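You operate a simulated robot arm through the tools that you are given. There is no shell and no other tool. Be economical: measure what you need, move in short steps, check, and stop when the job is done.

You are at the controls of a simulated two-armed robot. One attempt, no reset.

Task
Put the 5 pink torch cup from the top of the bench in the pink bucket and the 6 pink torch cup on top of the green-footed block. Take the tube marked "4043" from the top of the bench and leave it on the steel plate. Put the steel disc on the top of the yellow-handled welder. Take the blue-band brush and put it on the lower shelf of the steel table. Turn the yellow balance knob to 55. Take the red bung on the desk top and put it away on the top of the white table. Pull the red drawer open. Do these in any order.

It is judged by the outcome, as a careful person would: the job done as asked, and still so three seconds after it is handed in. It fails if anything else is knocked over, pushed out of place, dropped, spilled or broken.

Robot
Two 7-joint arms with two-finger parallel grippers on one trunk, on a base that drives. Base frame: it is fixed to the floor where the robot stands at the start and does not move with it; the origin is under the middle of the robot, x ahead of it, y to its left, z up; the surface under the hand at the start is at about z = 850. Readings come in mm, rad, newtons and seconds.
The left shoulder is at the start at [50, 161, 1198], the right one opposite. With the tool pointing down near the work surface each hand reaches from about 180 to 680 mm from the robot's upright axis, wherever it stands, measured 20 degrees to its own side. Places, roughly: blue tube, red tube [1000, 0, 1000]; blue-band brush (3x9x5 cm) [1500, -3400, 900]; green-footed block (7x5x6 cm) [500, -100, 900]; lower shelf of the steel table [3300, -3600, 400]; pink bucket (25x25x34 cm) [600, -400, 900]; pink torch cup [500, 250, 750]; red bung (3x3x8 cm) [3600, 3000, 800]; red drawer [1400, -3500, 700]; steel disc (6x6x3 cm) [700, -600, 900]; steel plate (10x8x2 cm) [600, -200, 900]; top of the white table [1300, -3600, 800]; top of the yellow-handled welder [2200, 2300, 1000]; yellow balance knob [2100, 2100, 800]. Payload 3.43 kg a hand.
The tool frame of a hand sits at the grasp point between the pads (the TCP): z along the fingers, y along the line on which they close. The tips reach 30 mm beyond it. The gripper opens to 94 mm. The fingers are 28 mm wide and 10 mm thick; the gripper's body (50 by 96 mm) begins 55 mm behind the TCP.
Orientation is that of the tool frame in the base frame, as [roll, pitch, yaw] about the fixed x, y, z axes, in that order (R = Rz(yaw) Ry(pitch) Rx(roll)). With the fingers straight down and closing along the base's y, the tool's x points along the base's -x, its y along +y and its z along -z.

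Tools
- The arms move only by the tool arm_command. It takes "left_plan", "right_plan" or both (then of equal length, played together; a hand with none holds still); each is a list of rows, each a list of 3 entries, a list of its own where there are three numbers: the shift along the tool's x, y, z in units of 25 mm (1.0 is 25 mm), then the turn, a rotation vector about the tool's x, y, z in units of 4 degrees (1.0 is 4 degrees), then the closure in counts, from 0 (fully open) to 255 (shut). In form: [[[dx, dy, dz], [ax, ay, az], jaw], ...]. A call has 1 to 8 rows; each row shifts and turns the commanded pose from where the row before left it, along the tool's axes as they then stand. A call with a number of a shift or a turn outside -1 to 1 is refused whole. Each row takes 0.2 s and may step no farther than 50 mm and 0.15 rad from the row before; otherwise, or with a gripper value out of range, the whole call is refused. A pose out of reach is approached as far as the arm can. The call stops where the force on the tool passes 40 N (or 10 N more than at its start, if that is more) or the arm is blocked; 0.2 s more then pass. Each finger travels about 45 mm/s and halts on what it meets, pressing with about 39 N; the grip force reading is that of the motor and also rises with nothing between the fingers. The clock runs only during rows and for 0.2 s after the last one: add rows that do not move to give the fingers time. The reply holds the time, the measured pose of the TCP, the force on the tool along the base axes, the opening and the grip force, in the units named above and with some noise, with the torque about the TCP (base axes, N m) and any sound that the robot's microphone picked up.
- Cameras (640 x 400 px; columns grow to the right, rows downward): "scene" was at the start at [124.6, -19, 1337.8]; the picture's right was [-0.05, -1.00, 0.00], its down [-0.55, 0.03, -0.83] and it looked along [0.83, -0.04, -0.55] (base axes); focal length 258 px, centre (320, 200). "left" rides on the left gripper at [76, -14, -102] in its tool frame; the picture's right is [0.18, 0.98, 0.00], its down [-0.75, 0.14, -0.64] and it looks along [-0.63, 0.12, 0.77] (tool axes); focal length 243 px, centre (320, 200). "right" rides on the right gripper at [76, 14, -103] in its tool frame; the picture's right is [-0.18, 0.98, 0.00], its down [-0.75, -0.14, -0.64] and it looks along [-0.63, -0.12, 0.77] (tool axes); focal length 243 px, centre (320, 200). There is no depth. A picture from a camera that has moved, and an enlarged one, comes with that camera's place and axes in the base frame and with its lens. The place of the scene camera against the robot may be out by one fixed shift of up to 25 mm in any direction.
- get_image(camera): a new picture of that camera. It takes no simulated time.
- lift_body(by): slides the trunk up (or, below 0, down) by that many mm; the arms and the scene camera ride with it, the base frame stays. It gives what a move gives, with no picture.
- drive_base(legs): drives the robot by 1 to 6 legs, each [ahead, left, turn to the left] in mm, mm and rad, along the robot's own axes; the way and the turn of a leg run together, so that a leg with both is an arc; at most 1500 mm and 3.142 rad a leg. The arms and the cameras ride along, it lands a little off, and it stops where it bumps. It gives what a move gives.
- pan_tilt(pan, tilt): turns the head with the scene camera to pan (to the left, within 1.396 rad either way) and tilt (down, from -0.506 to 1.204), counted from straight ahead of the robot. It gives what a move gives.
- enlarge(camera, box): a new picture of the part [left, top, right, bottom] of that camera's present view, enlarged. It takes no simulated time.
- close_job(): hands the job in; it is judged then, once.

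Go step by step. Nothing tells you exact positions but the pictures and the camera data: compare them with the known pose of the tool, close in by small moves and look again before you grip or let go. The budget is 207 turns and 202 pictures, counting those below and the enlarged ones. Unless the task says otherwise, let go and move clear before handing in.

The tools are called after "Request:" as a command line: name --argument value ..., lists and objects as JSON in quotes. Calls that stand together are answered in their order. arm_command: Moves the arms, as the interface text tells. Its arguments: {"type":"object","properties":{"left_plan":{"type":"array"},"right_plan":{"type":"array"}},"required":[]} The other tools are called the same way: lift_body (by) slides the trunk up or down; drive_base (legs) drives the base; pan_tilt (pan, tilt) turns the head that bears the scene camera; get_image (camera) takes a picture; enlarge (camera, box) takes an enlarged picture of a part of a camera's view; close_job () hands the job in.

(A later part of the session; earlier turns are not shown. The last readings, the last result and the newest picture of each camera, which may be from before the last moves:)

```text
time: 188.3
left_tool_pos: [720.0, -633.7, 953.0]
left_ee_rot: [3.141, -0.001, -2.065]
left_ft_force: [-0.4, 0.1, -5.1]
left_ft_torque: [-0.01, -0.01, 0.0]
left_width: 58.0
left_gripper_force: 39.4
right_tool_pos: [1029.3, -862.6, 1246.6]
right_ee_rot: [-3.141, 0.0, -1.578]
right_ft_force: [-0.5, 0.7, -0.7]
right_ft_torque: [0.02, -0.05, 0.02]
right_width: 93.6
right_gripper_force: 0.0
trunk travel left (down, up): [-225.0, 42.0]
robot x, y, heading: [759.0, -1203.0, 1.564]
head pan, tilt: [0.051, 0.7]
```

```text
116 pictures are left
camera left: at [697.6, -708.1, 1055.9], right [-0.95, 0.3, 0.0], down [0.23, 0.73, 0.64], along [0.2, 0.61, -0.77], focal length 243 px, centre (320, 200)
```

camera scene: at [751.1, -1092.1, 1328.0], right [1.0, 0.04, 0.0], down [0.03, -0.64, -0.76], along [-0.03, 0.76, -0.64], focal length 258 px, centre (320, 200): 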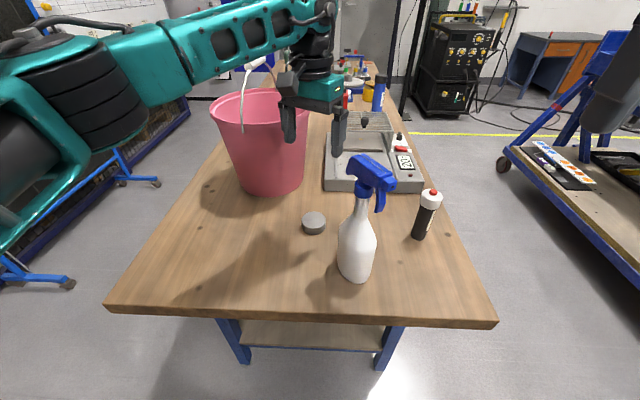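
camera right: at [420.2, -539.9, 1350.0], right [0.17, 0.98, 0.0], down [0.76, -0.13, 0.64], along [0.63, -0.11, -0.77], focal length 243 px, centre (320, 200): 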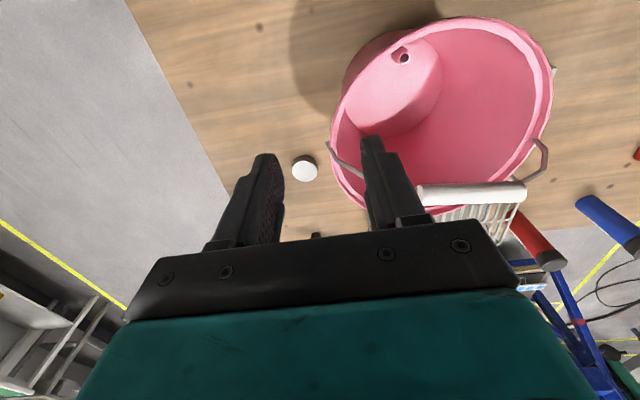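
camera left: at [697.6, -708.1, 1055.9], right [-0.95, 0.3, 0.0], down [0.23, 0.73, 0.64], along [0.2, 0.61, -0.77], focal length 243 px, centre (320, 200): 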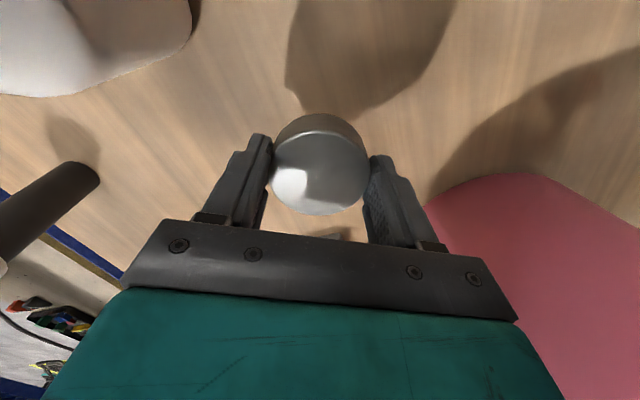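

The disc is held (58 mm). I lift it, retract, and drive through the aisle toward the welder.

Request:
arm_command --left_plan '[[[0, 0, -1], [0, 0, 0], 255], [[0, 0, -1], [0, 0, 0], 255], [[0, 0, -1], [0, 0, 0], 255], [[0, 0, -1], [0, 0, 0], 255], [[0, 0, -1], [0, 0, 0], 255], [[0, 0, -1], [0, 0, 0], 255], [[0, 0, -1], [0, 0, 0], 255], [[0, 0, -1], [0, 0, 0], 255]]'

Request:
arm_command --left_plan '[[[0, 0, -1], [0, 0, -1], 255], [[0, 0, -1], [0, 0, -1], 255], [[0.5, 0.5, 0], [0, 0, -1], 255], [[0.5, 0.5, 0], [0, 0, -1], 255], [[0.5, 0.5, 0], [0, 0, -1], 255], [[0.5, 0.5, 0], [0, 0, -1], 255], [[0.5, 0.5, 0], [0, 0, -1], 255]]'

Request:
drive_base --legs '[[-230, 0, 0], [0, -670, 0], [1500, 0, 0], [500, 0, 0]]'

Request:
pan_tilt --pan -0.2 --tilt 0.35

Request:
get_image --camera "scene"

```text
time: 190.1
left_tool_pos: [720.4, -632.8, 1151.7]
left_ee_rot: [-3.141, -0.001, -2.068]
left_ft_force: [0.5, 0.2, -5.1]
left_ft_torque: [0.02, 0.01, 0.0]
left_width: 58.0
left_gripper_force: 39.4
right_tool_pos: [1028.6, -863.1, 1246.6]
right_ee_rot: [3.141, 0.0, -1.577]
right_ft_force: [-0.1, 0.1, -0.5]
right_ft_torque: [0.01, 0.0, 0.0]
right_width: 93.9
right_gripper_force: 0.1
trunk travel left (down, up): [-225.0, 42.0]
robot x, y, heading: [759.5, -1201.1, 1.564]
head pan, tilt: [0.051, 0.7]
```

```text
time: 191.7
left_tool_pos: [644.4, -681.4, 1200.6]
left_ee_rot: [-3.14, 0.001, -1.574]
left_ft_force: [-0.1, 0.3, -4.8]
left_ft_torque: [0.0, 0.02, 0.0]
left_width: 57.7
left_gripper_force: 38.8
right_tool_pos: [1028.1, -864.5, 1245.7]
right_ee_rot: [3.141, 0.0, -1.577]
right_ft_force: [0.3, -0.6, -0.4]
right_ft_torque: [-0.01, -0.03, -0.01]
right_width: 94.0
right_gripper_force: 0.1
trunk travel left (down, up): [-225.0, 42.0]
robot x, y, heading: [759.8, -1205.3, 1.564]
head pan, tilt: [0.051, 0.7]
```

```text
time: 208.9
left_tool_pos: [1343.9, 1059.8, 1200.1]
left_ee_rot: [3.14, -0.001, -1.579]
left_ft_force: [-0.4, 0.6, -5.1]
left_ft_torque: [0.0, 0.02, -0.01]
left_width: 57.7
left_gripper_force: 39.7
right_tool_pos: [1725.3, 877.2, 1245.6]
right_ee_rot: [-3.141, 0.001, -1.582]
right_ft_force: [-0.4, 0.4, -0.2]
right_ft_torque: [0.0, 0.04, -0.01]
right_width: 94.1
right_gripper_force: 0.0
trunk travel left (down, up): [-225.0, 42.0]
robot x, y, heading: [1455.9, 537.9, 1.561]
head pan, tilt: [0.051, 0.7]
```

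```text
time: 209.7
left_tool_pos: [1342.8, 1059.9, 1199.8]
left_ee_rot: [3.141, -0.002, -1.578]
left_ft_force: [-0.4, -0.7, -5.3]
left_ft_torque: [0.0, 0.04, 0.01]
left_width: 57.7
left_gripper_force: 38.5
right_tool_pos: [1724.6, 877.1, 1248.3]
right_ee_rot: [3.141, 0.001, -1.579]
right_ft_force: [0.2, 0.2, 0.1]
right_ft_torque: [-0.01, 0.01, 0.0]
right_width: 94.0
right_gripper_force: 0.1
trunk travel left (down, up): [-225.0, 42.0]
robot x, y, heading: [1460.1, 534.9, 1.561]
head pan, tilt: [-0.201, 0.351]
```

```text
115 pictures are left
camera scene: at [1470.8, 655.1, 1359.2], right [0.98, -0.21, 0.0], down [-0.07, -0.34, -0.94], along [0.19, 0.92, -0.34], focal length 258 px, centre (320, 200)
```

scene: 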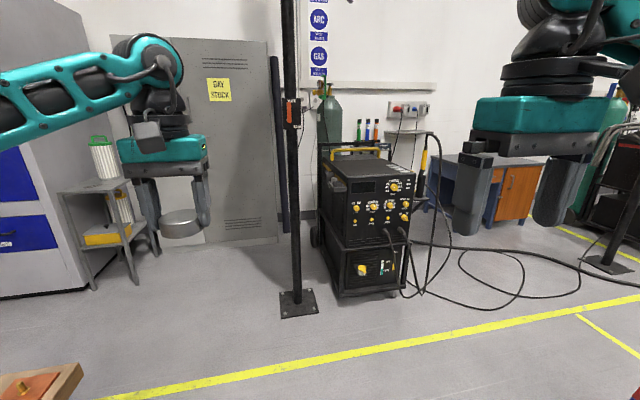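

I see the welder with its yellow handle and a panel with yellow knobs. I enlarge the panel.

Request:
enlarge --camera "scene" --box '[300, 110, 460, 310]'

Request:
enlarge --camera "scene" --box '[335, 165, 425, 235]'

```text
2.00 times, centred on (380, 210) of scene
camera zoom: at [1470.8, 655.1, 1359.2], right [0.98, -0.21, 0.0], down [-0.07, -0.34, -0.94], along [0.19, 0.92, -0.34], focal length 517 px, centre (200, 180)
```

zoom: 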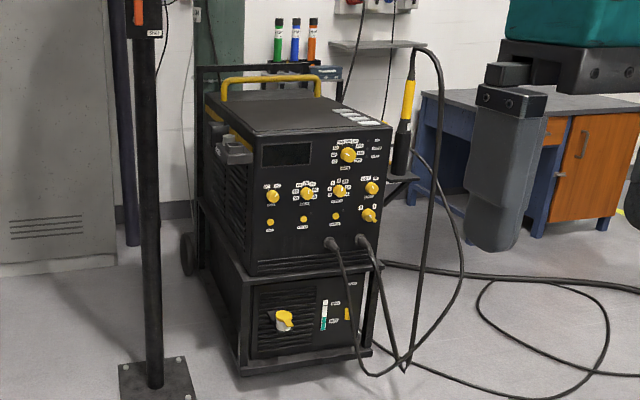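

```text
5.71 times, centred on (380, 200) of scene
camera zoom: at [1470.8, 655.1, 1359.2], right [0.98, -0.21, 0.0], down [-0.07, -0.34, -0.94], along [0.19, 0.92, -0.34], focal length 1477 px, centre (-23, 200)
```

zoom: 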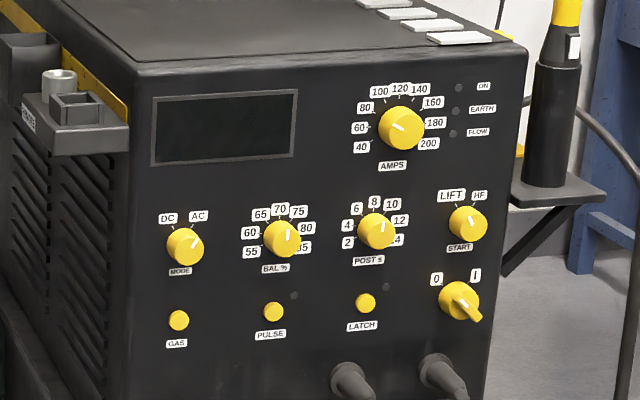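

The BAL % knob is at about (2120,2095,755), and the welder's top at z≈955. I drive to stand in front of it.

Request:
drive_base --legs '[[865, 0, 0], [0, -640, 0]]'

Request:
pan_tilt --pan 0.0 --tilt 0.6

Request:
get_image --camera "scene"

```text
time: 219.9
left_tool_pos: [1989.5, 1917.8, 1200.2]
left_ee_rot: [3.14, 0.0, -1.579]
left_ft_force: [0.4, 0.0, -5.0]
left_ft_torque: [-0.02, 0.01, -0.01]
left_width: 57.4
left_gripper_force: 38.4
right_tool_pos: [2373.7, 1734.5, 1246.5]
right_ee_rot: [-3.141, 0.001, -1.581]
right_ft_force: [-0.3, 0.2, 0.5]
right_ft_torque: [0.01, 0.05, 0.0]
right_width: 94.0
right_gripper_force: 0.1
trunk travel left (down, up): [-225.0, 42.0]
robot x, y, heading: [2103.3, 1395.6, 1.568]
head pan, tilt: [-0.201, 0.351]
```

```text
time: 220.7
left_tool_pos: [1990.4, 1917.5, 1199.5]
left_ee_rot: [3.141, 0.001, -1.579]
left_ft_force: [0.6, 0.4, -4.8]
left_ft_torque: [-0.02, -0.01, 0.03]
left_width: 57.7
left_gripper_force: 39.0
right_tool_pos: [2371.7, 1735.6, 1247.6]
right_ee_rot: [-3.141, 0.0, -1.58]
right_ft_force: [-0.1, -0.5, 0.6]
right_ft_torque: [-0.01, 0.01, -0.01]
right_width: 94.1
right_gripper_force: 0.0
trunk travel left (down, up): [-225.0, 42.0]
robot x, y, heading: [2097.9, 1397.6, 1.56]
head pan, tilt: [0.0, 0.6]
```

```text
112 pictures are left
camera scene: at [2098.3, 1510.7, 1336.6], right [1.0, -0.01, 0.0], down [-0.01, -0.56, -0.83], along [0.01, 0.83, -0.56], focal length 258 px, centre (320, 200)
```

scene: 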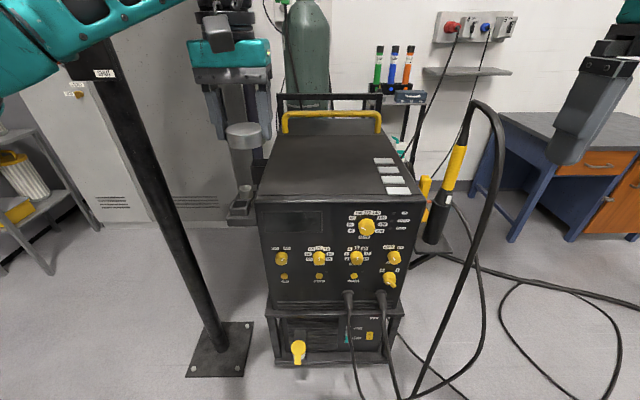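

I drive a little right and forward, then bring the left hand over the welder's lid.

Request:
drive_base --legs '[[0, -40, 0], [200, 0, 0]]'

Request:
get_image --camera "left"

Request:
get_image --camera "scene"

```text
time: 222.9
left_tool_pos: [2031.4, 2117.9, 1199.7]
left_ee_rot: [3.141, 0.001, -1.581]
left_ft_force: [0.7, 0.7, -6.1]
left_ft_torque: [-0.01, 0.0, -0.01]
left_width: 57.4
left_gripper_force: 38.7
right_tool_pos: [2413.6, 1934.8, 1247.0]
right_ee_rot: [3.14, 0.0, -1.583]
right_ft_force: [-0.1, 0.1, 0.2]
right_ft_torque: [-0.04, -0.01, 0.0]
right_width: 93.8
right_gripper_force: 0.1
trunk travel left (down, up): [-225.0, 42.0]
robot x, y, heading: [2141.9, 1596.5, 1.562]
head pan, tilt: [0.0, 0.6]
```

```text
111 pictures are left
camera left: at [2045.8, 2041.8, 1303.1], right [-0.98, -0.17, 0.0], down [-0.13, 0.76, 0.64], along [-0.11, 0.63, -0.77], focal length 243 px, centre (320, 200)
```

left: 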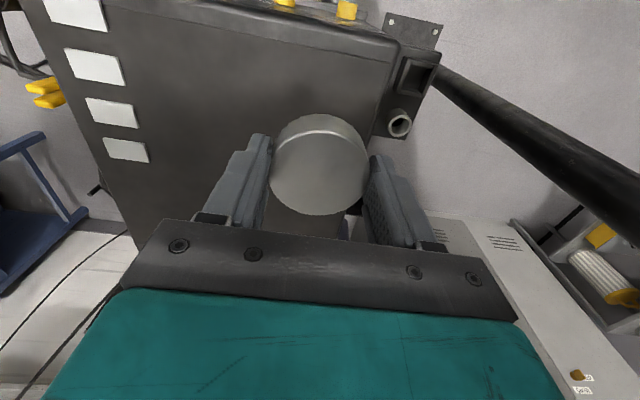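

```text
110 pictures are left
camera scene: at [2139.9, 1710.9, 1336.4], right [1.0, -0.01, 0.0], down [-0.01, -0.57, -0.82], along [0.01, 0.82, -0.57], focal length 258 px, centre (320, 200)
```

scene: 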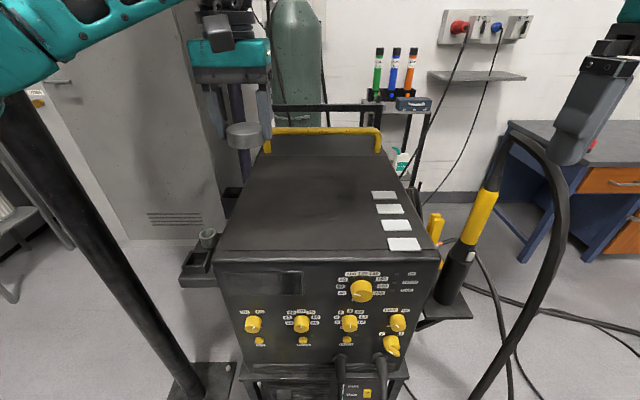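

The lid's front edge is at y≈2070, left edge x≈1935. I go over (2080,2190) and descend to z≈1045.

Request:
arm_command --left_plan '[[[-1, -0.7, 0], [0, 0, 0], 255], [[-1, -0.7, 0], [0, 0, 0], 255], [[-0.9, -0.6, 0.2], [0, 0, 0], 255], [[0, 0, 1], [0, 0, 0], 255], [[0, 0, 1], [0, 0, 0], 255], [[0, 0, 1], [0, 0, 0], 255], [[0, 0, 1], [0, 0, 0], 255], [[0, 0, 1], [0, 0, 0], 255]]'

Request:
enlarge --camera "scene" --box '[180, 80, 400, 280]'

Request:
get_image --camera "left"

```text
time: 224.7
left_tool_pos: [2081.6, 2190.1, 1069.9]
left_ee_rot: [3.14, 0.001, -1.581]
left_ft_force: [-0.4, -0.4, -5.2]
left_ft_torque: [-0.06, 0.01, 0.0]
left_width: 57.8
left_gripper_force: 38.6
right_tool_pos: [2413.1, 1934.0, 1246.0]
right_ee_rot: [3.141, 0.0, -1.582]
right_ft_force: [-0.2, -0.5, 0.1]
right_ft_torque: [0.01, 0.01, -0.01]
right_width: 94.0
right_gripper_force: 0.1
trunk travel left (down, up): [-225.0, 42.0]
robot x, y, heading: [2140.8, 1596.7, 1.559]
head pan, tilt: [0.0, 0.6]
```

```text
2.00 times, centred on (290, 180) of scene
camera zoom: at [2139.6, 1710.5, 1336.5], right [1.0, -0.01, 0.0], down [-0.01, -0.57, -0.82], along [0.01, 0.82, -0.57], focal length 517 px, centre (380, 240)
```

zoom: 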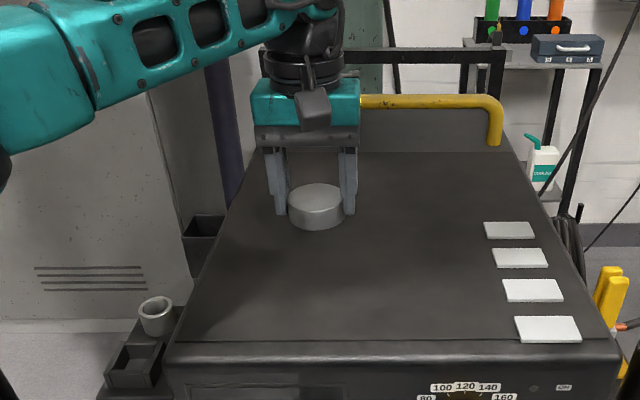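

```text
108 pictures are left
camera left: at [2096.2, 2113.7, 1171.6], right [-0.98, -0.17, 0.0], down [-0.13, 0.76, 0.64], along [-0.11, 0.63, -0.77], focal length 243 px, centre (320, 200)
```

left: 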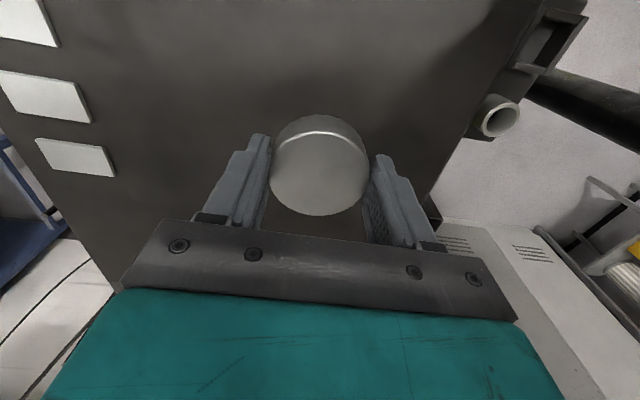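

Request:
arm_command --left_plan '[[[0, 0, 1], [0, 0, 0], 255], [[0, 0, 0.8], [0, 0, 0], 255], [[0, 0, 0], [0, 0, 0], 255]]'

Request:
enlarge --camera "scene" --box '[220, 120, 340, 220]'

Request:
get_image --camera "left"

```text
time: 225.5
left_tool_pos: [2082.3, 2190.2, 1023.3]
left_ee_rot: [-3.141, 0.0, -1.583]
left_ft_force: [0.5, -0.5, -4.9]
left_ft_torque: [0.03, 0.0, 0.0]
left_width: 57.5
left_gripper_force: 38.6
right_tool_pos: [2413.9, 1933.8, 1245.9]
right_ee_rot: [-3.141, -0.001, -1.582]
right_ft_force: [-0.2, -0.2, 0.5]
right_ft_torque: [-0.01, 0.0, 0.02]
right_width: 94.2
right_gripper_force: 0.1
trunk travel left (down, up): [-225.0, 42.0]
robot x, y, heading: [2141.0, 1595.1, 1.561]
head pan, tilt: [0.0, 0.6]
```

```text
4.00 times, centred on (280, 170) of scene
camera zoom: at [2139.9, 1710.1, 1336.5], right [1.0, -0.01, 0.0], down [-0.01, -0.57, -0.82], along [0.01, 0.82, -0.57], focal length 1034 px, centre (480, 320)
```

zoom: 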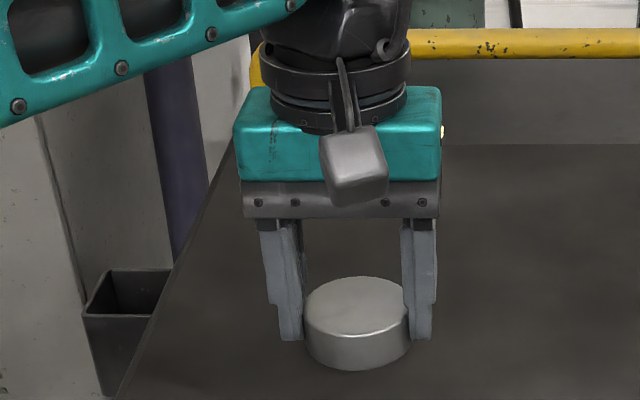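

```text
106 pictures are left
camera left: at [2096.1, 2114.0, 1126.8], right [-0.98, -0.17, 0.0], down [-0.13, 0.75, 0.64], along [-0.11, 0.63, -0.77], focal length 243 px, centre (320, 200)
```

left: 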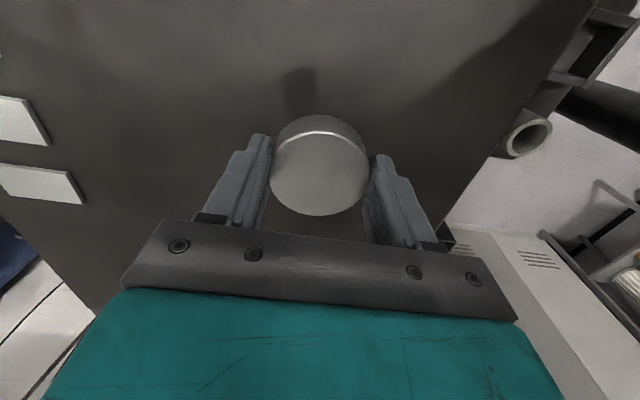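

Request:
arm_command --left_plan '[[[0, 0, 0.35], [0, 0, 0], 255], [[0, 0, 0.25], [0, 0, 0], 255], [[0, 0, 0], [0, 0, 0], 255]]'

Request:
arm_command --left_plan '[[[0, 0, 0.15], [0, 0, 0], 255], [[0, 0, 0], [0, 0, 0], 255]]'

Request:
arm_command --left_plan '[[[0, 0, 0.15], [0, 0, 0], 255], [[0, 0, 0], [0, 0, 0], 255]]'

Request:
get_image --camera "left"

```text
time: 226.3
left_tool_pos: [2081.6, 2189.3, 1008.6]
left_ee_rot: [-3.14, 0.0, -1.581]
left_ft_force: [0.3, -1.0, -4.8]
left_ft_torque: [-0.01, -0.01, -0.01]
left_width: 57.8
left_gripper_force: 38.5
right_tool_pos: [2414.7, 1935.3, 1247.6]
right_ee_rot: [-3.141, -0.001, -1.582]
right_ft_force: [0.0, 0.2, -0.7]
right_ft_torque: [0.05, -0.02, -0.01]
right_width: 94.1
right_gripper_force: 0.0
trunk travel left (down, up): [-225.0, 42.0]
robot x, y, heading: [2140.6, 1597.4, 1.554]
head pan, tilt: [0.0, 0.6]
```

```text
time: 226.9
left_tool_pos: [2080.9, 2189.3, 1005.1]
left_ee_rot: [-3.139, -0.001, -1.581]
left_ft_force: [-0.5, -0.4, -5.1]
left_ft_torque: [-0.04, 0.02, -0.01]
left_width: 57.7
left_gripper_force: 38.6
right_tool_pos: [2414.2, 1934.1, 1246.4]
right_ee_rot: [-3.141, 0.0, -1.581]
right_ft_force: [-0.7, -0.1, -0.6]
right_ft_torque: [-0.01, 0.04, -0.02]
right_width: 94.0
right_gripper_force: 0.1
trunk travel left (down, up): [-225.0, 42.0]
robot x, y, heading: [2144.6, 1595.9, 1.562]
head pan, tilt: [0.0, 0.6]
```

```text
time: 227.5
left_tool_pos: [2082.3, 2188.9, 1003.0]
left_ee_rot: [3.141, 0.0, -1.582]
left_ft_force: [0.0, 0.8, -5.0]
left_ft_torque: [0.02, 0.04, -0.01]
left_width: 57.6
left_gripper_force: 38.7
right_tool_pos: [2414.3, 1933.9, 1246.1]
right_ee_rot: [-3.14, -0.001, -1.582]
right_ft_force: [0.9, -0.1, 0.2]
right_ft_torque: [0.01, 0.0, 0.01]
right_width: 94.0
right_gripper_force: 0.2
trunk travel left (down, up): [-225.0, 42.0]
robot x, y, heading: [2141.6, 1591.3, 1.561]
head pan, tilt: [0.0, 0.6]
```

```text
105 pictures are left
camera left: at [2096.2, 2113.1, 1105.6], right [-0.98, -0.17, 0.0], down [-0.13, 0.75, 0.64], along [-0.11, 0.63, -0.77], focal length 243 px, centre (320, 200)
```

left: 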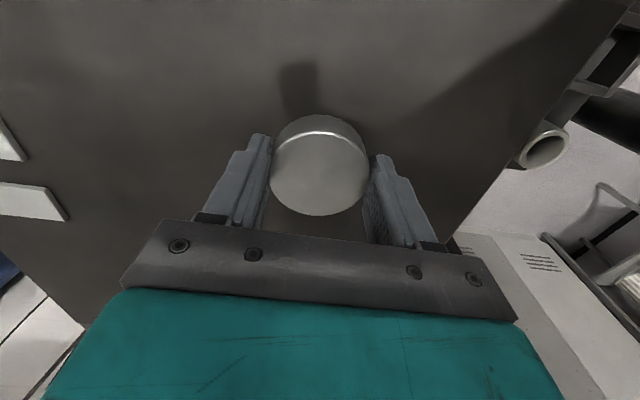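

Request:
arm_command --left_plan '[[[0, 0, 0.2], [0, 0, 0], 255], [[0, 0, 0], [0, 0, 0], 255]]'

Request:
arm_command --left_plan '[[[0, 0, 0.15], [0, 0, 0], 255], [[0, 0, 0], [0, 0, 0], 255]]'

Request:
arm_command --left_plan '[[[0, 0, 0.12], [0, 0, 0], 255], [[0, 0, 0], [0, 0, 0], 255]]'

```text
time: 228.1
left_tool_pos: [2081.8, 2189.3, 996.7]
left_ee_rot: [3.141, 0.001, -1.582]
left_ft_force: [-0.6, -0.3, -5.8]
left_ft_torque: [-0.04, 0.02, 0.01]
left_width: 57.6
left_gripper_force: 39.1
right_tool_pos: [2414.3, 1934.2, 1247.0]
right_ee_rot: [-3.14, 0.002, -1.581]
right_ft_force: [0.1, 0.3, 0.1]
right_ft_torque: [0.01, 0.03, 0.0]
right_width: 94.1
right_gripper_force: 0.0
trunk travel left (down, up): [-225.0, 42.0]
robot x, y, heading: [2145.6, 1595.3, 1.557]
head pan, tilt: [0.0, 0.6]
```

```text
time: 228.7
left_tool_pos: [2082.0, 2189.3, 993.3]
left_ee_rot: [3.141, 0.0, -1.582]
left_ft_force: [0.3, -0.3, -5.9]
left_ft_torque: [-0.01, -0.02, -0.01]
left_width: 57.5
left_gripper_force: 39.1
right_tool_pos: [2413.2, 1934.1, 1247.6]
right_ee_rot: [3.14, 0.001, -1.581]
right_ft_force: [0.5, 0.1, 0.4]
right_ft_torque: [-0.03, -0.03, 0.01]
right_width: 94.1
right_gripper_force: 0.0
trunk travel left (down, up): [-225.0, 42.0]
robot x, y, heading: [2142.7, 1596.1, 1.558]
head pan, tilt: [0.0, 0.6]
```

```text
time: 229.3
left_tool_pos: [2081.1, 2189.4, 991.4]
left_ee_rot: [-3.142, 0.001, -1.582]
left_ft_force: [0.0, 0.9, -5.2]
left_ft_torque: [-0.03, 0.0, 0.02]
left_width: 57.7
left_gripper_force: 38.7
right_tool_pos: [2415.1, 1934.4, 1247.3]
right_ee_rot: [3.14, 0.0, -1.58]
right_ft_force: [-0.7, -0.4, 0.0]
right_ft_torque: [0.02, 0.05, -0.02]
right_width: 94.0
right_gripper_force: 0.1
trunk travel left (down, up): [-225.0, 42.0]
robot x, y, heading: [2141.6, 1597.7, 1.559]
head pan, tilt: [0.0, 0.6]
```

Request:
arm_command --left_plan '[[[0, 0, 0.15], [0, 0, 0], 255], [[0, 0, 0], [0, 0, 0], 255]]'

Request:
arm_command --left_plan '[[[0, 0, 0.15], [0, 0, 0], 255], [[0, 0, 0], [0, 0, 0], 255]]'

Request:
get_image --camera "left"

Request:
enlarge --camera "scene" --box '[220, 120, 340, 220]'

```text
time: 229.9
left_tool_pos: [2082.6, 2188.7, 989.3]
left_ee_rot: [-3.14, 0.004, -1.582]
left_ft_force: [0.2, 0.9, 9.2]
left_ft_torque: [-0.26, 0.23, -0.05]
left_width: 57.3
left_gripper_force: 39.3
right_tool_pos: [2414.3, 1934.0, 1247.8]
right_ee_rot: [3.142, 0.003, -1.583]
right_ft_force: [0.3, -0.2, -0.6]
right_ft_torque: [-0.03, 0.0, -0.01]
right_width: 93.8
right_gripper_force: 0.2
trunk travel left (down, up): [-225.0, 42.0]
robot x, y, heading: [2138.9, 1595.3, 1.559]
head pan, tilt: [0.0, 0.6]
```

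```text
time: 230.5
left_tool_pos: [2082.8, 2189.2, 988.5]
left_ee_rot: [-3.14, 0.009, -1.58]
left_ft_force: [-2.9, 3.7, 28.3]
left_ft_torque: [0.18, 0.12, -0.1]
left_width: 57.6
left_gripper_force: 38.5
right_tool_pos: [2414.4, 1931.4, 1247.4]
right_ee_rot: [3.141, 0.003, -1.58]
right_ft_force: [-0.6, 0.3, 0.3]
right_ft_torque: [-0.03, 0.02, -0.04]
right_width: 94.0
right_gripper_force: 0.1
trunk travel left (down, up): [-225.0, 42.0]
robot x, y, heading: [2139.5, 1601.8, 1.561]
head pan, tilt: [0.0, 0.6]
```

```text
104 pictures are left
camera left: at [2097.0, 2111.5, 1090.8], right [-0.98, -0.18, 0.0], down [-0.14, 0.75, 0.65], along [-0.11, 0.64, -0.76], focal length 243 px, centre (320, 200)
```

left: 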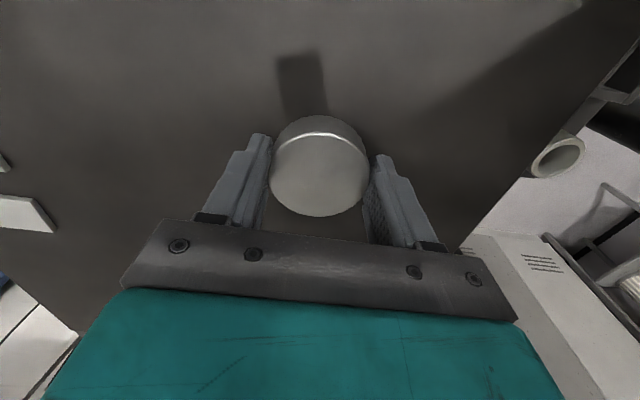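

```text
4.00 times, centred on (280, 170) of scene
camera zoom: at [2139.9, 1707.2, 1337.2], right [1.0, -0.01, 0.0], down [-0.01, -0.56, -0.83], along [0.01, 0.83, -0.56], focal length 1034 px, centre (480, 320)
```

zoom: 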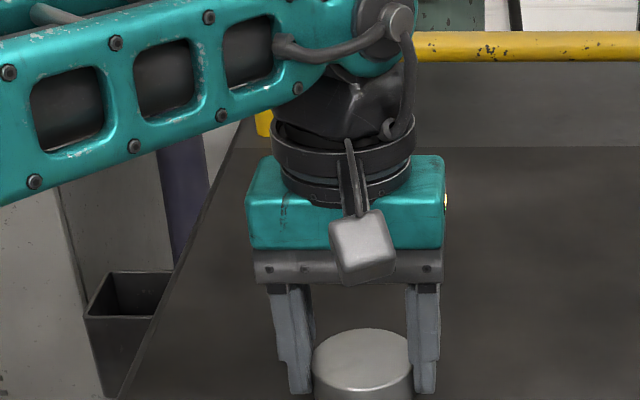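

Contact confirmed. Ease up 4 mm of command, release, and rise.

Request:
arm_command --left_plan '[[[0, 0, -0.18], [0, 0, 0], 255], [[0, 0, 0], [0, 0, 0], 90], [[0, 0, 0], [0, 0, 0], 40], [[0, 0, 0], [0, 0, 0], 0], [[0, 0, 0], [0, 0, 0], 0], [[0, 0, -0.5], [0, 0, 0], 0], [[0, 0, -1], [0, 0, 0], 0], [[0, 0, -1], [0, 0, 0], 0]]'

Request:
arm_command --left_plan '[[[0, 0, -1], [0, 0, 0], 0], [[0, 0, -1], [0, 0, 0], 0], [[0, 0, -1], [0, 0, 0], 0], [[0, 0, -1], [0, 0, 0], 0], [[0.5, 0, -1], [0, 0, 0], 0], [[1, 0, -1], [0, 0, 0], 0], [[1, 0, 0], [0, 0, 0], 0], [[1, 0, 0], [0, 0, 0], 0]]'

Request:
get_image --camera "scene"

Request:
enlarge --camera "scene" --box '[220, 260, 420, 370]'

```text
time: 232.3
left_tool_pos: [2081.9, 2189.9, 1053.7]
left_ee_rot: [3.141, 0.0, -1.582]
left_ft_force: [0.0, -0.8, -0.9]
left_ft_torque: [-0.01, 0.02, 0.0]
left_width: 93.9
left_gripper_force: 0.0
right_tool_pos: [2413.4, 1934.5, 1246.8]
right_ee_rot: [3.139, 0.001, -1.582]
right_ft_force: [0.5, 0.5, 0.2]
right_ft_torque: [0.0, 0.02, -0.02]
right_width: 94.0
right_gripper_force: 0.0
trunk travel left (down, up): [-225.0, 42.0]
robot x, y, heading: [2142.0, 1595.9, 1.56]
head pan, tilt: [0.0, 0.6]
```

```text
time: 234.1
left_tool_pos: [2080.6, 2101.6, 1200.1]
left_ee_rot: [3.141, 0.0, -1.58]
left_ft_force: [0.2, -0.6, 0.1]
left_ft_torque: [0.01, 0.0, -0.01]
left_width: 93.6
left_gripper_force: 0.1
right_tool_pos: [2414.0, 1933.8, 1247.1]
right_ee_rot: [-3.141, 0.004, -1.581]
right_ft_force: [-0.7, -0.2, 0.1]
right_ft_torque: [0.0, 0.0, -0.03]
right_width: 94.1
right_gripper_force: 0.0
trunk travel left (down, up): [-225.0, 42.0]
robot x, y, heading: [2142.6, 1595.4, 1.562]
head pan, tilt: [0.0, 0.6]
```

```text
102 pictures are left
camera scene: at [2139.8, 1709.3, 1336.7], right [1.0, -0.01, 0.0], down [-0.01, -0.56, -0.83], along [0.01, 0.83, -0.56], focal length 258 px, centre (320, 200)
```

scene: 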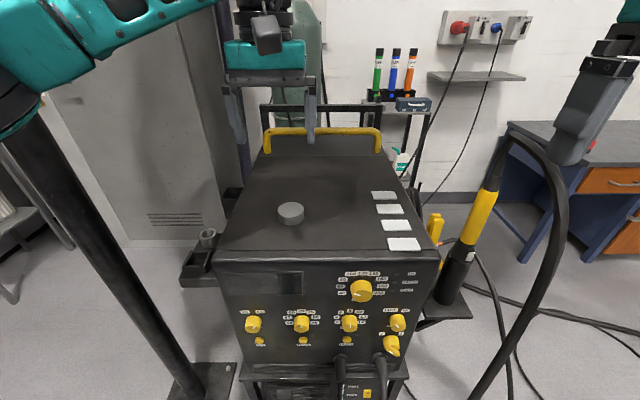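

```text
3.20 times, centred on (320, 315) of scene
camera zoom: at [2139.8, 1709.3, 1336.7], right [1.0, -0.01, 0.0], down [-0.01, -0.56, -0.83], along [0.01, 0.83, -0.56], focal length 827 px, centre (320, -168)
```

zoom: 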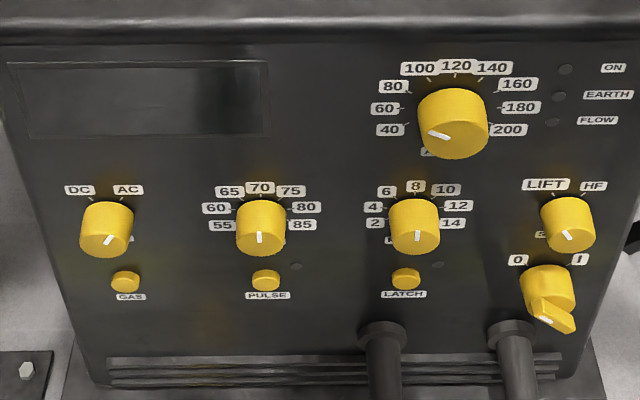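

The disc sits on the lid. Now for the knob: I back up 100 mm, tuck the right hand, and lower the trunk.

Request:
drive_base --legs '[[-100, 0, 0]]'

Request:
arm_command --left_plan '[[[0.5, 0, 0], [0, -1, 0], 0], [[0.5, 0, 0], [0, -1, 0], 0], [[0.5, 0, 0], [0, -1, 0], 0], [[0.5, 0, 0], [0, -1, 0], 0], [[0, 0, 0], [0, -1, 0], 0], [[0, 0, 0], [0, -1, 0], 0], [[0, 0, 0], [0, -1, 0], 0], [[0, 0, 0], [0, -1, 0], 0]]' --right_plan '[[[1, 0, 0], [0, 0, 0], 0], [[1, 0, 0], [0, 0, 0], 0], [[0.5, 0, 0], [0, 0, 0], 0], [[0, 1, 0], [0, 0, 0], 0], [[0, 1, 0], [0, 0, 0], 0], [[0, 0, 0], [0, 0, 0], 0], [[0, 0, 0], [0, 0, 0], 0], [[0, 0, 0], [0, 0, 0], 0]]'

Request:
get_image --camera "scene"

```text
time: 235.3
left_tool_pos: [2081.7, 2003.0, 1199.8]
left_ee_rot: [-3.14, 0.002, -1.583]
left_ft_force: [0.0, -0.2, 0.5]
left_ft_torque: [0.04, 0.0, -0.05]
left_width: 93.9
left_gripper_force: 0.1
right_tool_pos: [2413.1, 1834.5, 1247.2]
right_ee_rot: [-3.141, 0.003, -1.584]
right_ft_force: [-0.1, -0.6, 0.0]
right_ft_torque: [0.01, 0.03, 0.02]
right_width: 93.8
right_gripper_force: 0.0
trunk travel left (down, up): [-225.0, 42.0]
robot x, y, heading: [2142.8, 1495.7, 1.559]
head pan, tilt: [0.0, 0.6]
```

```text
time: 237.1
left_tool_pos: [2080.9, 1955.2, 1193.7]
left_ee_rot: [-3.14, 0.56, -1.583]
left_ft_force: [-0.5, 0.2, -0.3]
left_ft_torque: [-0.02, 0.0, 0.03]
left_width: 93.9
left_gripper_force: 0.1
right_tool_pos: [2363.3, 1771.0, 1247.3]
right_ee_rot: [-3.141, 0.001, -1.583]
right_ft_force: [-0.6, 0.2, 0.0]
right_ft_torque: [-0.03, 0.0, 0.02]
right_width: 93.7
right_gripper_force: 0.1
trunk travel left (down, up): [-225.0, 42.0]
robot x, y, heading: [2140.6, 1498.2, 1.558]
head pan, tilt: [0.0, 0.6]
```

```text
100 pictures are left
camera scene: at [2139.1, 1611.3, 1336.6], right [1.0, -0.01, 0.0], down [-0.01, -0.56, -0.83], along [0.01, 0.83, -0.56], focal length 258 px, centre (320, 200)
```

scene: 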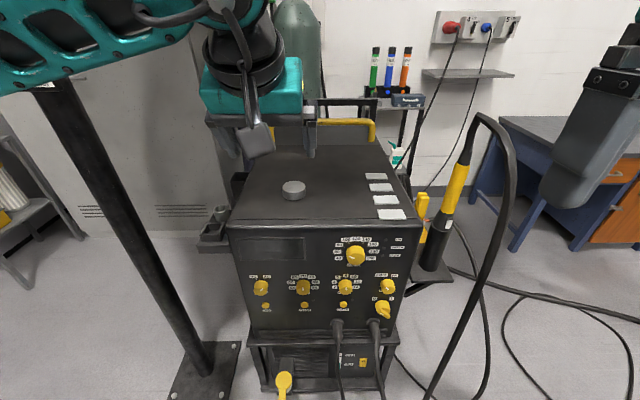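

Pitch is going the right way. I lower the trunk by 150 and finish turning the hand to point at the panel.

Request:
lift_body --by -150

Request:
arm_command --left_plan '[[[0, 0, 0], [0, -1, 0], 0], [[0, 0, 0], [0, -1, 0], 0], [[0, 0, 0], [0, -1, 0], 0], [[0, 0, 0], [0, -1, 0], 0], [[0, 0, 0], [0, -1, 0], 0], [[0, 0, 0], [0, -1, 0], 0], [[0, 0, 0], [0, -1, 0], 0], [[0, 0, 0], [0, -1, 0], 0]]'

Request:
arm_command --left_plan '[[[0, 0, 0], [0, -1, 0], 0], [[0, 0, 0], [0, -1, 0], 0], [[0, 0, 0], [0, -1, 0], 0], [[0, 0, 0], [0, -1, 0], 0], [[0, 0, 0], [0, -1, 0], 0], [[0, 0, 0], [0, -1, 0], 0], [[0, 0, 0], [0, -0.5, 0], 0]]'

Request:
get_image --camera "left"

Request:
get_image --camera "scene"

```text
time: 238.8
left_tool_pos: [2081.2, 1955.6, 1043.7]
left_ee_rot: [-3.141, 0.559, -1.581]
left_ft_force: [-0.1, 0.8, 0.3]
left_ft_torque: [0.01, -0.01, 0.04]
left_width: 94.2
left_gripper_force: 0.1
right_tool_pos: [2362.4, 1772.4, 1097.4]
right_ee_rot: [-3.141, 0.002, -1.584]
right_ft_force: [0.3, -0.8, 0.3]
right_ft_torque: [-0.02, -0.01, -0.02]
right_width: 93.9
right_gripper_force: 0.0
trunk travel left (down, up): [-75.0, 192.0]
robot x, y, heading: [2138.2, 1494.8, 1.557]
head pan, tilt: [0.0, 0.6]
```

```text
time: 240.6
left_tool_pos: [2080.5, 1956.8, 1043.0]
left_ee_rot: [-3.14, 1.119, -1.582]
left_ft_force: [-0.4, -0.1, -0.1]
left_ft_torque: [0.0, 0.01, -0.01]
left_width: 93.9
left_gripper_force: 0.0
right_tool_pos: [2364.0, 1772.2, 1097.5]
right_ee_rot: [-3.141, -0.001, -1.582]
right_ft_force: [-0.4, 0.0, 0.5]
right_ft_torque: [0.01, 0.02, -0.02]
right_width: 93.9
right_gripper_force: 0.0
trunk travel left (down, up): [-75.0, 192.0]
robot x, y, heading: [2144.7, 1495.9, 1.559]
head pan, tilt: [0.0, 0.6]
```

```text
time: 242.2
left_tool_pos: [2080.3, 1954.7, 1044.5]
left_ee_rot: [-0.661, 1.569, 0.895]
left_ft_force: [0.4, 0.8, -0.3]
left_ft_torque: [0.0, 0.04, -0.03]
left_width: 94.0
left_gripper_force: 0.3
right_tool_pos: [2361.7, 1771.1, 1096.6]
right_ee_rot: [-3.142, -0.001, -1.58]
right_ft_force: [0.1, 0.5, 0.2]
right_ft_torque: [-0.03, -0.04, 0.0]
right_width: 94.1
right_gripper_force: 0.1
trunk travel left (down, up): [-75.0, 192.0]
robot x, y, heading: [2142.0, 1497.8, 1.558]
head pan, tilt: [0.0, 0.6]
```

```text
99 pictures are left
camera left: at [2095.0, 1852.3, 968.1], right [-0.98, 0.01, -0.19], down [-0.15, -0.64, 0.75], along [-0.11, 0.77, 0.63], focal length 243 px, centre (320, 200)
```

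left: 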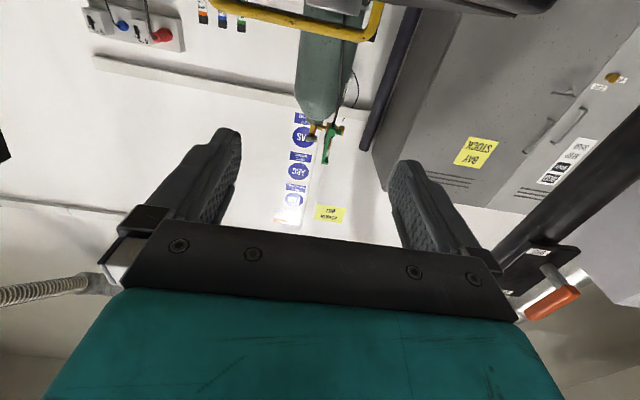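

```text
98 pictures are left
camera scene: at [2139.2, 1611.3, 1186.6], right [1.0, -0.01, 0.0], down [-0.01, -0.56, -0.83], along [0.01, 0.83, -0.56], focal length 258 px, centre (320, 200)
```

scene: 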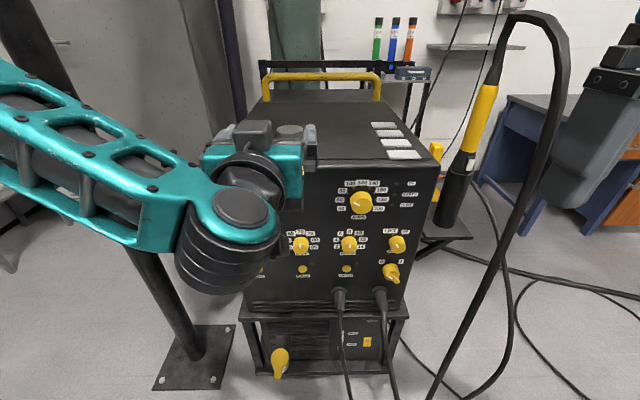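

The hand points at the panel. I estimate the BAL knob at ≈(2117,2041,762) and lower the hand in front of it to look.

Request:
arm_command --left_plan '[[[1, -0.2, -0.2], [0, 0, 0], 60], [[1, -0.2, -0.2], [0, 0, 0], 60], [[1, -0.2, -0.2], [0, 0, 0], 60], [[1, -0.2, -0.2], [0, 0, 0], 60], [[1, -0.2, -0.2], [0, 0, 0], 60], [[1, -0.2, -0.2], [0, 0, 0], 60], [[1, -0.2, 0], [0, 0, 0], 60], [[1, 0, 0], [0, 0, 0], 60]]'

Request:
get_image --camera "left"

Request:
get_image --camera "scene"

```text
time: 244.0
left_tool_pos: [2114.8, 1924.3, 844.0]
left_ee_rot: [-0.749, 1.569, 0.81]
left_ft_force: [-0.4, 0.3, -0.8]
left_ft_torque: [-0.03, -0.01, -0.03]
left_width: 72.1
left_gripper_force: 0.0
right_tool_pos: [2362.0, 1773.1, 1097.4]
right_ee_rot: [3.141, 0.001, -1.584]
right_ft_force: [-0.1, -0.1, -0.6]
right_ft_torque: [0.01, 0.0, -0.01]
right_width: 94.0
right_gripper_force: 0.1
trunk travel left (down, up): [-75.0, 192.0]
robot x, y, heading: [2142.2, 1497.5, 1.56]
head pan, tilt: [0.0, 0.6]
```

```text
97 pictures are left
camera left: at [2129.6, 1821.5, 768.8], right [-0.98, 0.01, -0.19], down [-0.15, -0.64, 0.75], along [-0.11, 0.77, 0.63], focal length 243 px, centre (320, 200)
```

left: 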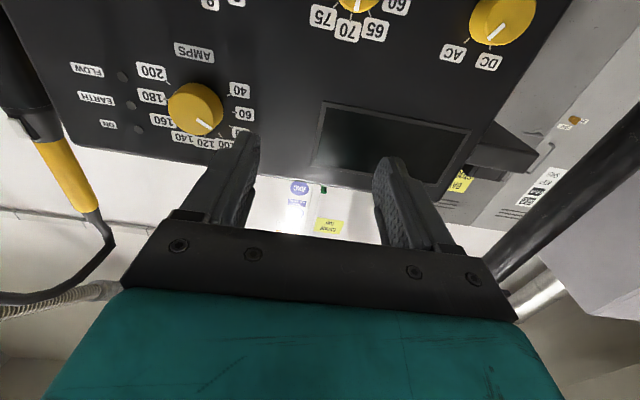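

```text
96 pictures are left
camera scene: at [2139.1, 1611.5, 1186.6], right [1.0, -0.01, 0.0], down [-0.01, -0.56, -0.83], along [0.01, 0.82, -0.56], focal length 258 px, centre (320, 200)
```

scene: 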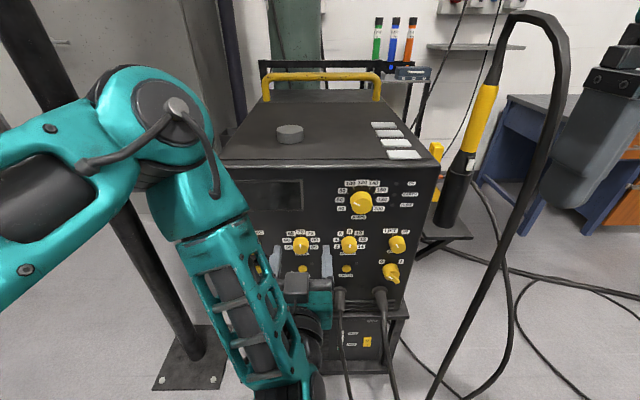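

Knob at ≈(2106,2045,767). I lower to its height and look at the scale.

Request:
arm_command --left_plan '[[[1, 0.1, 0], [0, 0, 0], 60], [[1, 0.1, 0], [0, 0, 0], 60], [[1, 0.1, 0], [0, 0, 0], 60], [[0.1, 0, 0], [0, 0, 0], 60], [[0, 0, 0], [0, 0, 0], 60]]'

Request:
get_image --camera "left"

Request:
enlarge --camera "left" --box '[220, 20, 420, 160]'

```text
time: 245.2
left_tool_pos: [2142.9, 1920.7, 800.5]
left_ee_rot: [-2.939, 1.568, -1.378]
left_ft_force: [0.0, 0.5, -0.5]
left_ft_torque: [0.05, 0.01, -0.02]
left_width: 71.8
left_gripper_force: 0.0
left hand out of reach, approached as far as the arm can: row 1, 2, 3
right_tool_pos: [2362.7, 1773.1, 1097.5]
right_ee_rot: [3.141, 0.0, -1.583]
right_ft_force: [0.8, -0.6, 0.3]
right_ft_torque: [0.03, 0.01, 0.0]
right_width: 94.2
right_gripper_force: 0.1
trunk travel left (down, up): [-75.0, 192.0]
robot x, y, heading: [2142.5, 1497.1, 1.559]
head pan, tilt: [0.0, 0.6]
```

```text
95 pictures are left
camera left: at [2156.7, 1816.8, 724.4], right [-0.98, 0.01, -0.18], down [-0.15, -0.64, 0.76], along [-0.11, 0.77, 0.63], focal length 243 px, centre (320, 200)
```

left: 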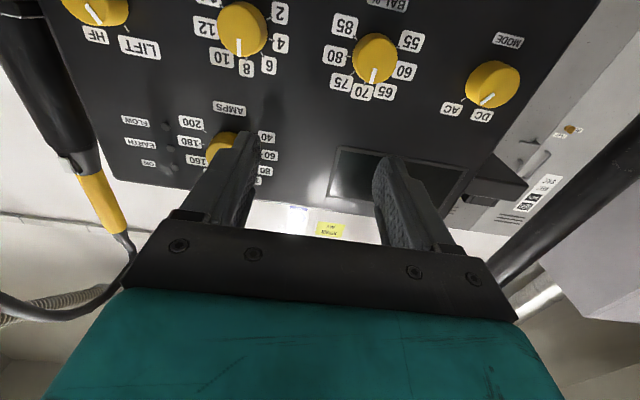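

```text
2.86 times, centred on (320, 90) of left
camera zoom: at [2156.7, 1816.8, 724.4], right [-0.98, 0.01, -0.18], down [-0.15, -0.64, 0.76], along [-0.11, 0.77, 0.63], focal length 693 px, centre (320, 514)
```

zoom: 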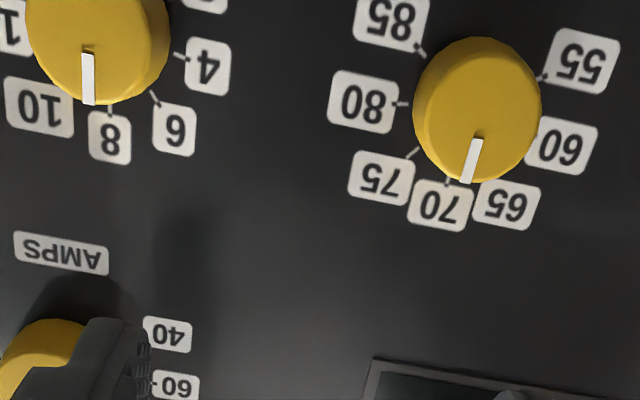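

The pointer is at 70; 55 is 120° counter-clockwise. The arm is cramped here, so I move left slightly and lower the trunk the remaining 75 mm.

Request:
arm_command --left_plan '[[[-0.5, 0.7, 0], [0, 0, 0], 60], [[-0.5, 0.7, 0], [0, 0, 0], 60], [[0, 0, 0], [0, 0, 0], 60]]'

Request:
lift_body --by -74

Request:
get_image --camera "left"

```text
time: 246.0
left_tool_pos: [2114.1, 1925.6, 831.2]
left_ee_rot: [-2.895, 1.567, -1.335]
left_ft_force: [-0.5, -0.5, -0.1]
left_ft_torque: [-0.01, 0.0, 0.04]
left_width: 71.8
left_gripper_force: 0.0
left hand out of reach, approached as far as the arm can: row 1, 2
right_tool_pos: [2361.5, 1772.6, 1097.5]
right_ee_rot: [-3.141, 0.001, -1.584]
right_ft_force: [-0.1, -0.5, 0.9]
right_ft_torque: [-0.03, 0.01, 0.04]
right_width: 93.9
right_gripper_force: 0.1
trunk travel left (down, up): [-75.0, 192.0]
robot x, y, heading: [2139.6, 1498.0, 1.559]
head pan, tilt: [0.0, 0.6]
```

```text
time: 247.1
left_tool_pos: [2113.8, 1924.7, 756.6]
left_ee_rot: [-2.903, 1.568, -1.341]
left_ft_force: [-1.0, -0.1, -0.4]
left_ft_torque: [0.01, 0.04, 0.01]
left_width: 71.8
left_gripper_force: 0.0
right_tool_pos: [2363.4, 1772.7, 1024.3]
right_ee_rot: [3.141, 0.0, -1.583]
right_ft_force: [-0.5, -0.8, 0.4]
right_ft_torque: [0.0, 0.03, -0.01]
right_width: 94.0
right_gripper_force: 0.0
trunk travel left (down, up): [-1.0, 266.0]
robot x, y, heading: [2144.1, 1496.9, 1.554]
head pan, tilt: [0.0, 0.6]
```

```text
93 pictures are left
camera left: at [2128.0, 1821.6, 681.3], right [-0.98, 0.01, -0.18], down [-0.15, -0.64, 0.76], along [-0.11, 0.77, 0.63], focal length 243 px, centre (320, 200)
```

left: 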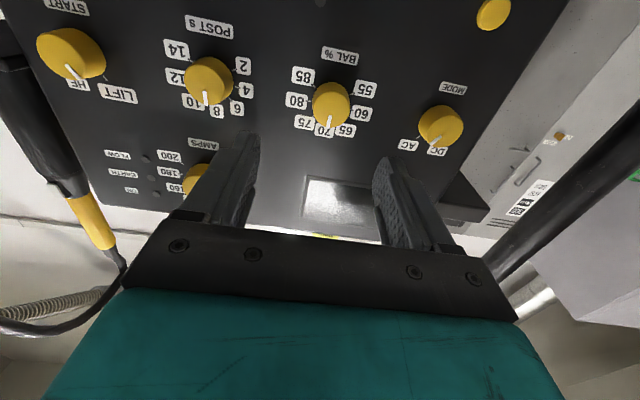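

Knob face triangulates to ≈(2106,2053,754). I check the commanded pose with a null row and pre-roll the hand clockwise.

Request:
arm_command --left_plan '[[[0, 0, 0], [0, 0, 0], 60], [[0, 0, 0], [0, 0, 1], 60], [[0, 0, 0], [0, 0, 1], 60], [[0, 0, 0], [0, 0, 1], 60], [[0, 0, 0], [0, 0, 1], 60]]'

Request:
get_image --camera "left"

```text
time: 248.3
left_tool_pos: [2113.6, 1925.2, 756.2]
left_ee_rot: [1.58, 1.294, 3.14]
left_ft_force: [0.1, -0.6, -0.8]
left_ft_torque: [-0.03, 0.02, 0.0]
left_width: 71.9
left_gripper_force: 0.1
right_tool_pos: [2362.1, 1771.7, 1023.9]
right_ee_rot: [-3.141, -0.001, -1.584]
right_ft_force: [-1.4, 0.2, 0.3]
right_ft_torque: [-0.01, -0.03, 0.0]
right_width: 94.2
right_gripper_force: 0.0
trunk travel left (down, up): [-1.0, 266.0]
robot x, y, heading: [2138.9, 1497.7, 1.56]
head pan, tilt: [0.0, 0.6]
```

```text
92 pictures are left
camera left: at [2106.6, 1822.0, 680.2], right [-1.0, 0.01, 0.09], down [0.07, -0.64, 0.76], along [0.07, 0.77, 0.64], focal length 243 px, centre (320, 200)
```

left: 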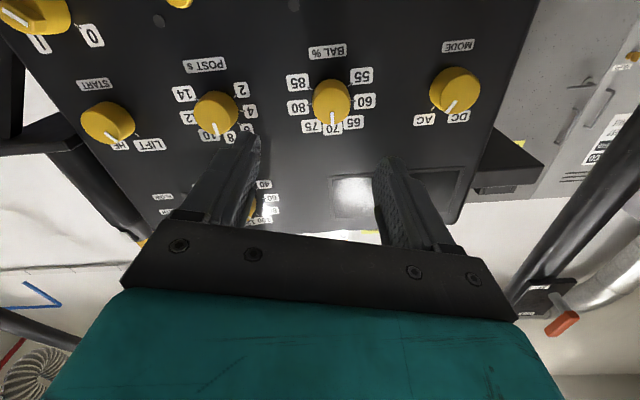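

Request:
arm_command --left_plan '[[[0, 0, 0], [0, 0, 1], 60], [[0, 0, 0], [0, 0, 1], 60], [[0, 0, 0], [0, 0, 1], 60], [[0, 0, 0], [0, 0, 1], 60], [[0, 0, 0], [0, 0, 1], 60], [[0, 0, 0], [0, 0, 1], 60], [[0, 0, 0], [0, 0, 1], 60], [[0, 0, 0], [0, 0, 1], 60]]'

Request:
arm_command --left_plan '[[[0, 0, 0], [0, 0, 1], 60], [[0, 0, 0], [0, 0, 1], 60], [[0, 0, 0], [0, 0, 1], 60], [[0, 0, 0], [0, 0, 0], 60]]'

Request:
get_image --camera "left"

```text
time: 250.1
left_tool_pos: [2114.9, 1924.1, 756.0]
left_ee_rot: [1.577, 0.733, 3.134]
left_ft_force: [0.7, -0.1, -0.8]
left_ft_torque: [0.0, -0.04, 0.01]
left_width: 71.8
left_gripper_force: 0.0
right_tool_pos: [2363.5, 1772.9, 1023.9]
right_ee_rot: [-3.141, 0.001, -1.582]
right_ft_force: [-0.1, 0.5, 0.9]
right_ft_torque: [-0.02, -0.02, 0.01]
right_width: 94.0
right_gripper_force: 0.1
trunk travel left (down, up): [-1.0, 266.0]
robot x, y, heading: [2145.6, 1498.0, 1.554]
head pan, tilt: [0.0, 0.6]
```

```text
time: 251.1
left_tool_pos: [2113.4, 1926.1, 757.2]
left_ee_rot: [1.573, 0.524, 3.132]
left_ft_force: [-0.2, 0.2, -0.3]
left_ft_torque: [-0.05, 0.05, -0.01]
left_width: 71.9
left_gripper_force: 0.0
right_tool_pos: [2363.8, 1771.5, 1024.3]
right_ee_rot: [3.14, 0.0, -1.583]
right_ft_force: [-0.4, -0.8, -0.9]
right_ft_torque: [-0.04, -0.01, 0.02]
right_width: 94.2
right_gripper_force: 0.0
trunk travel left (down, up): [-1.0, 266.0]
robot x, y, heading: [2140.3, 1497.7, 1.56]
head pan, tilt: [0.0, 0.6]
```

```text
91 pictures are left
camera left: at [2054.7, 1822.4, 707.1], right [-0.65, 0.01, 0.76], down [0.58, -0.65, 0.5], along [0.5, 0.76, 0.42], focal length 243 px, centre (320, 200)
```

left: 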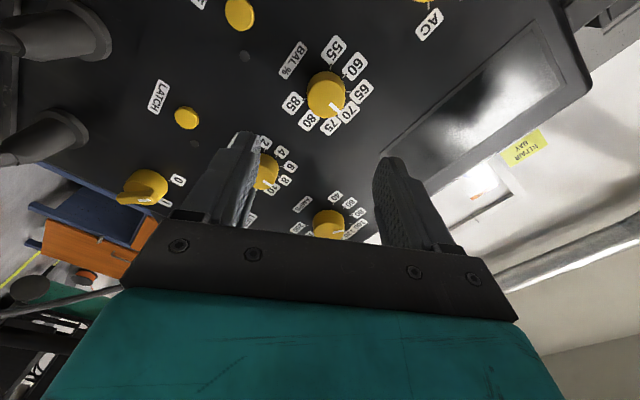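

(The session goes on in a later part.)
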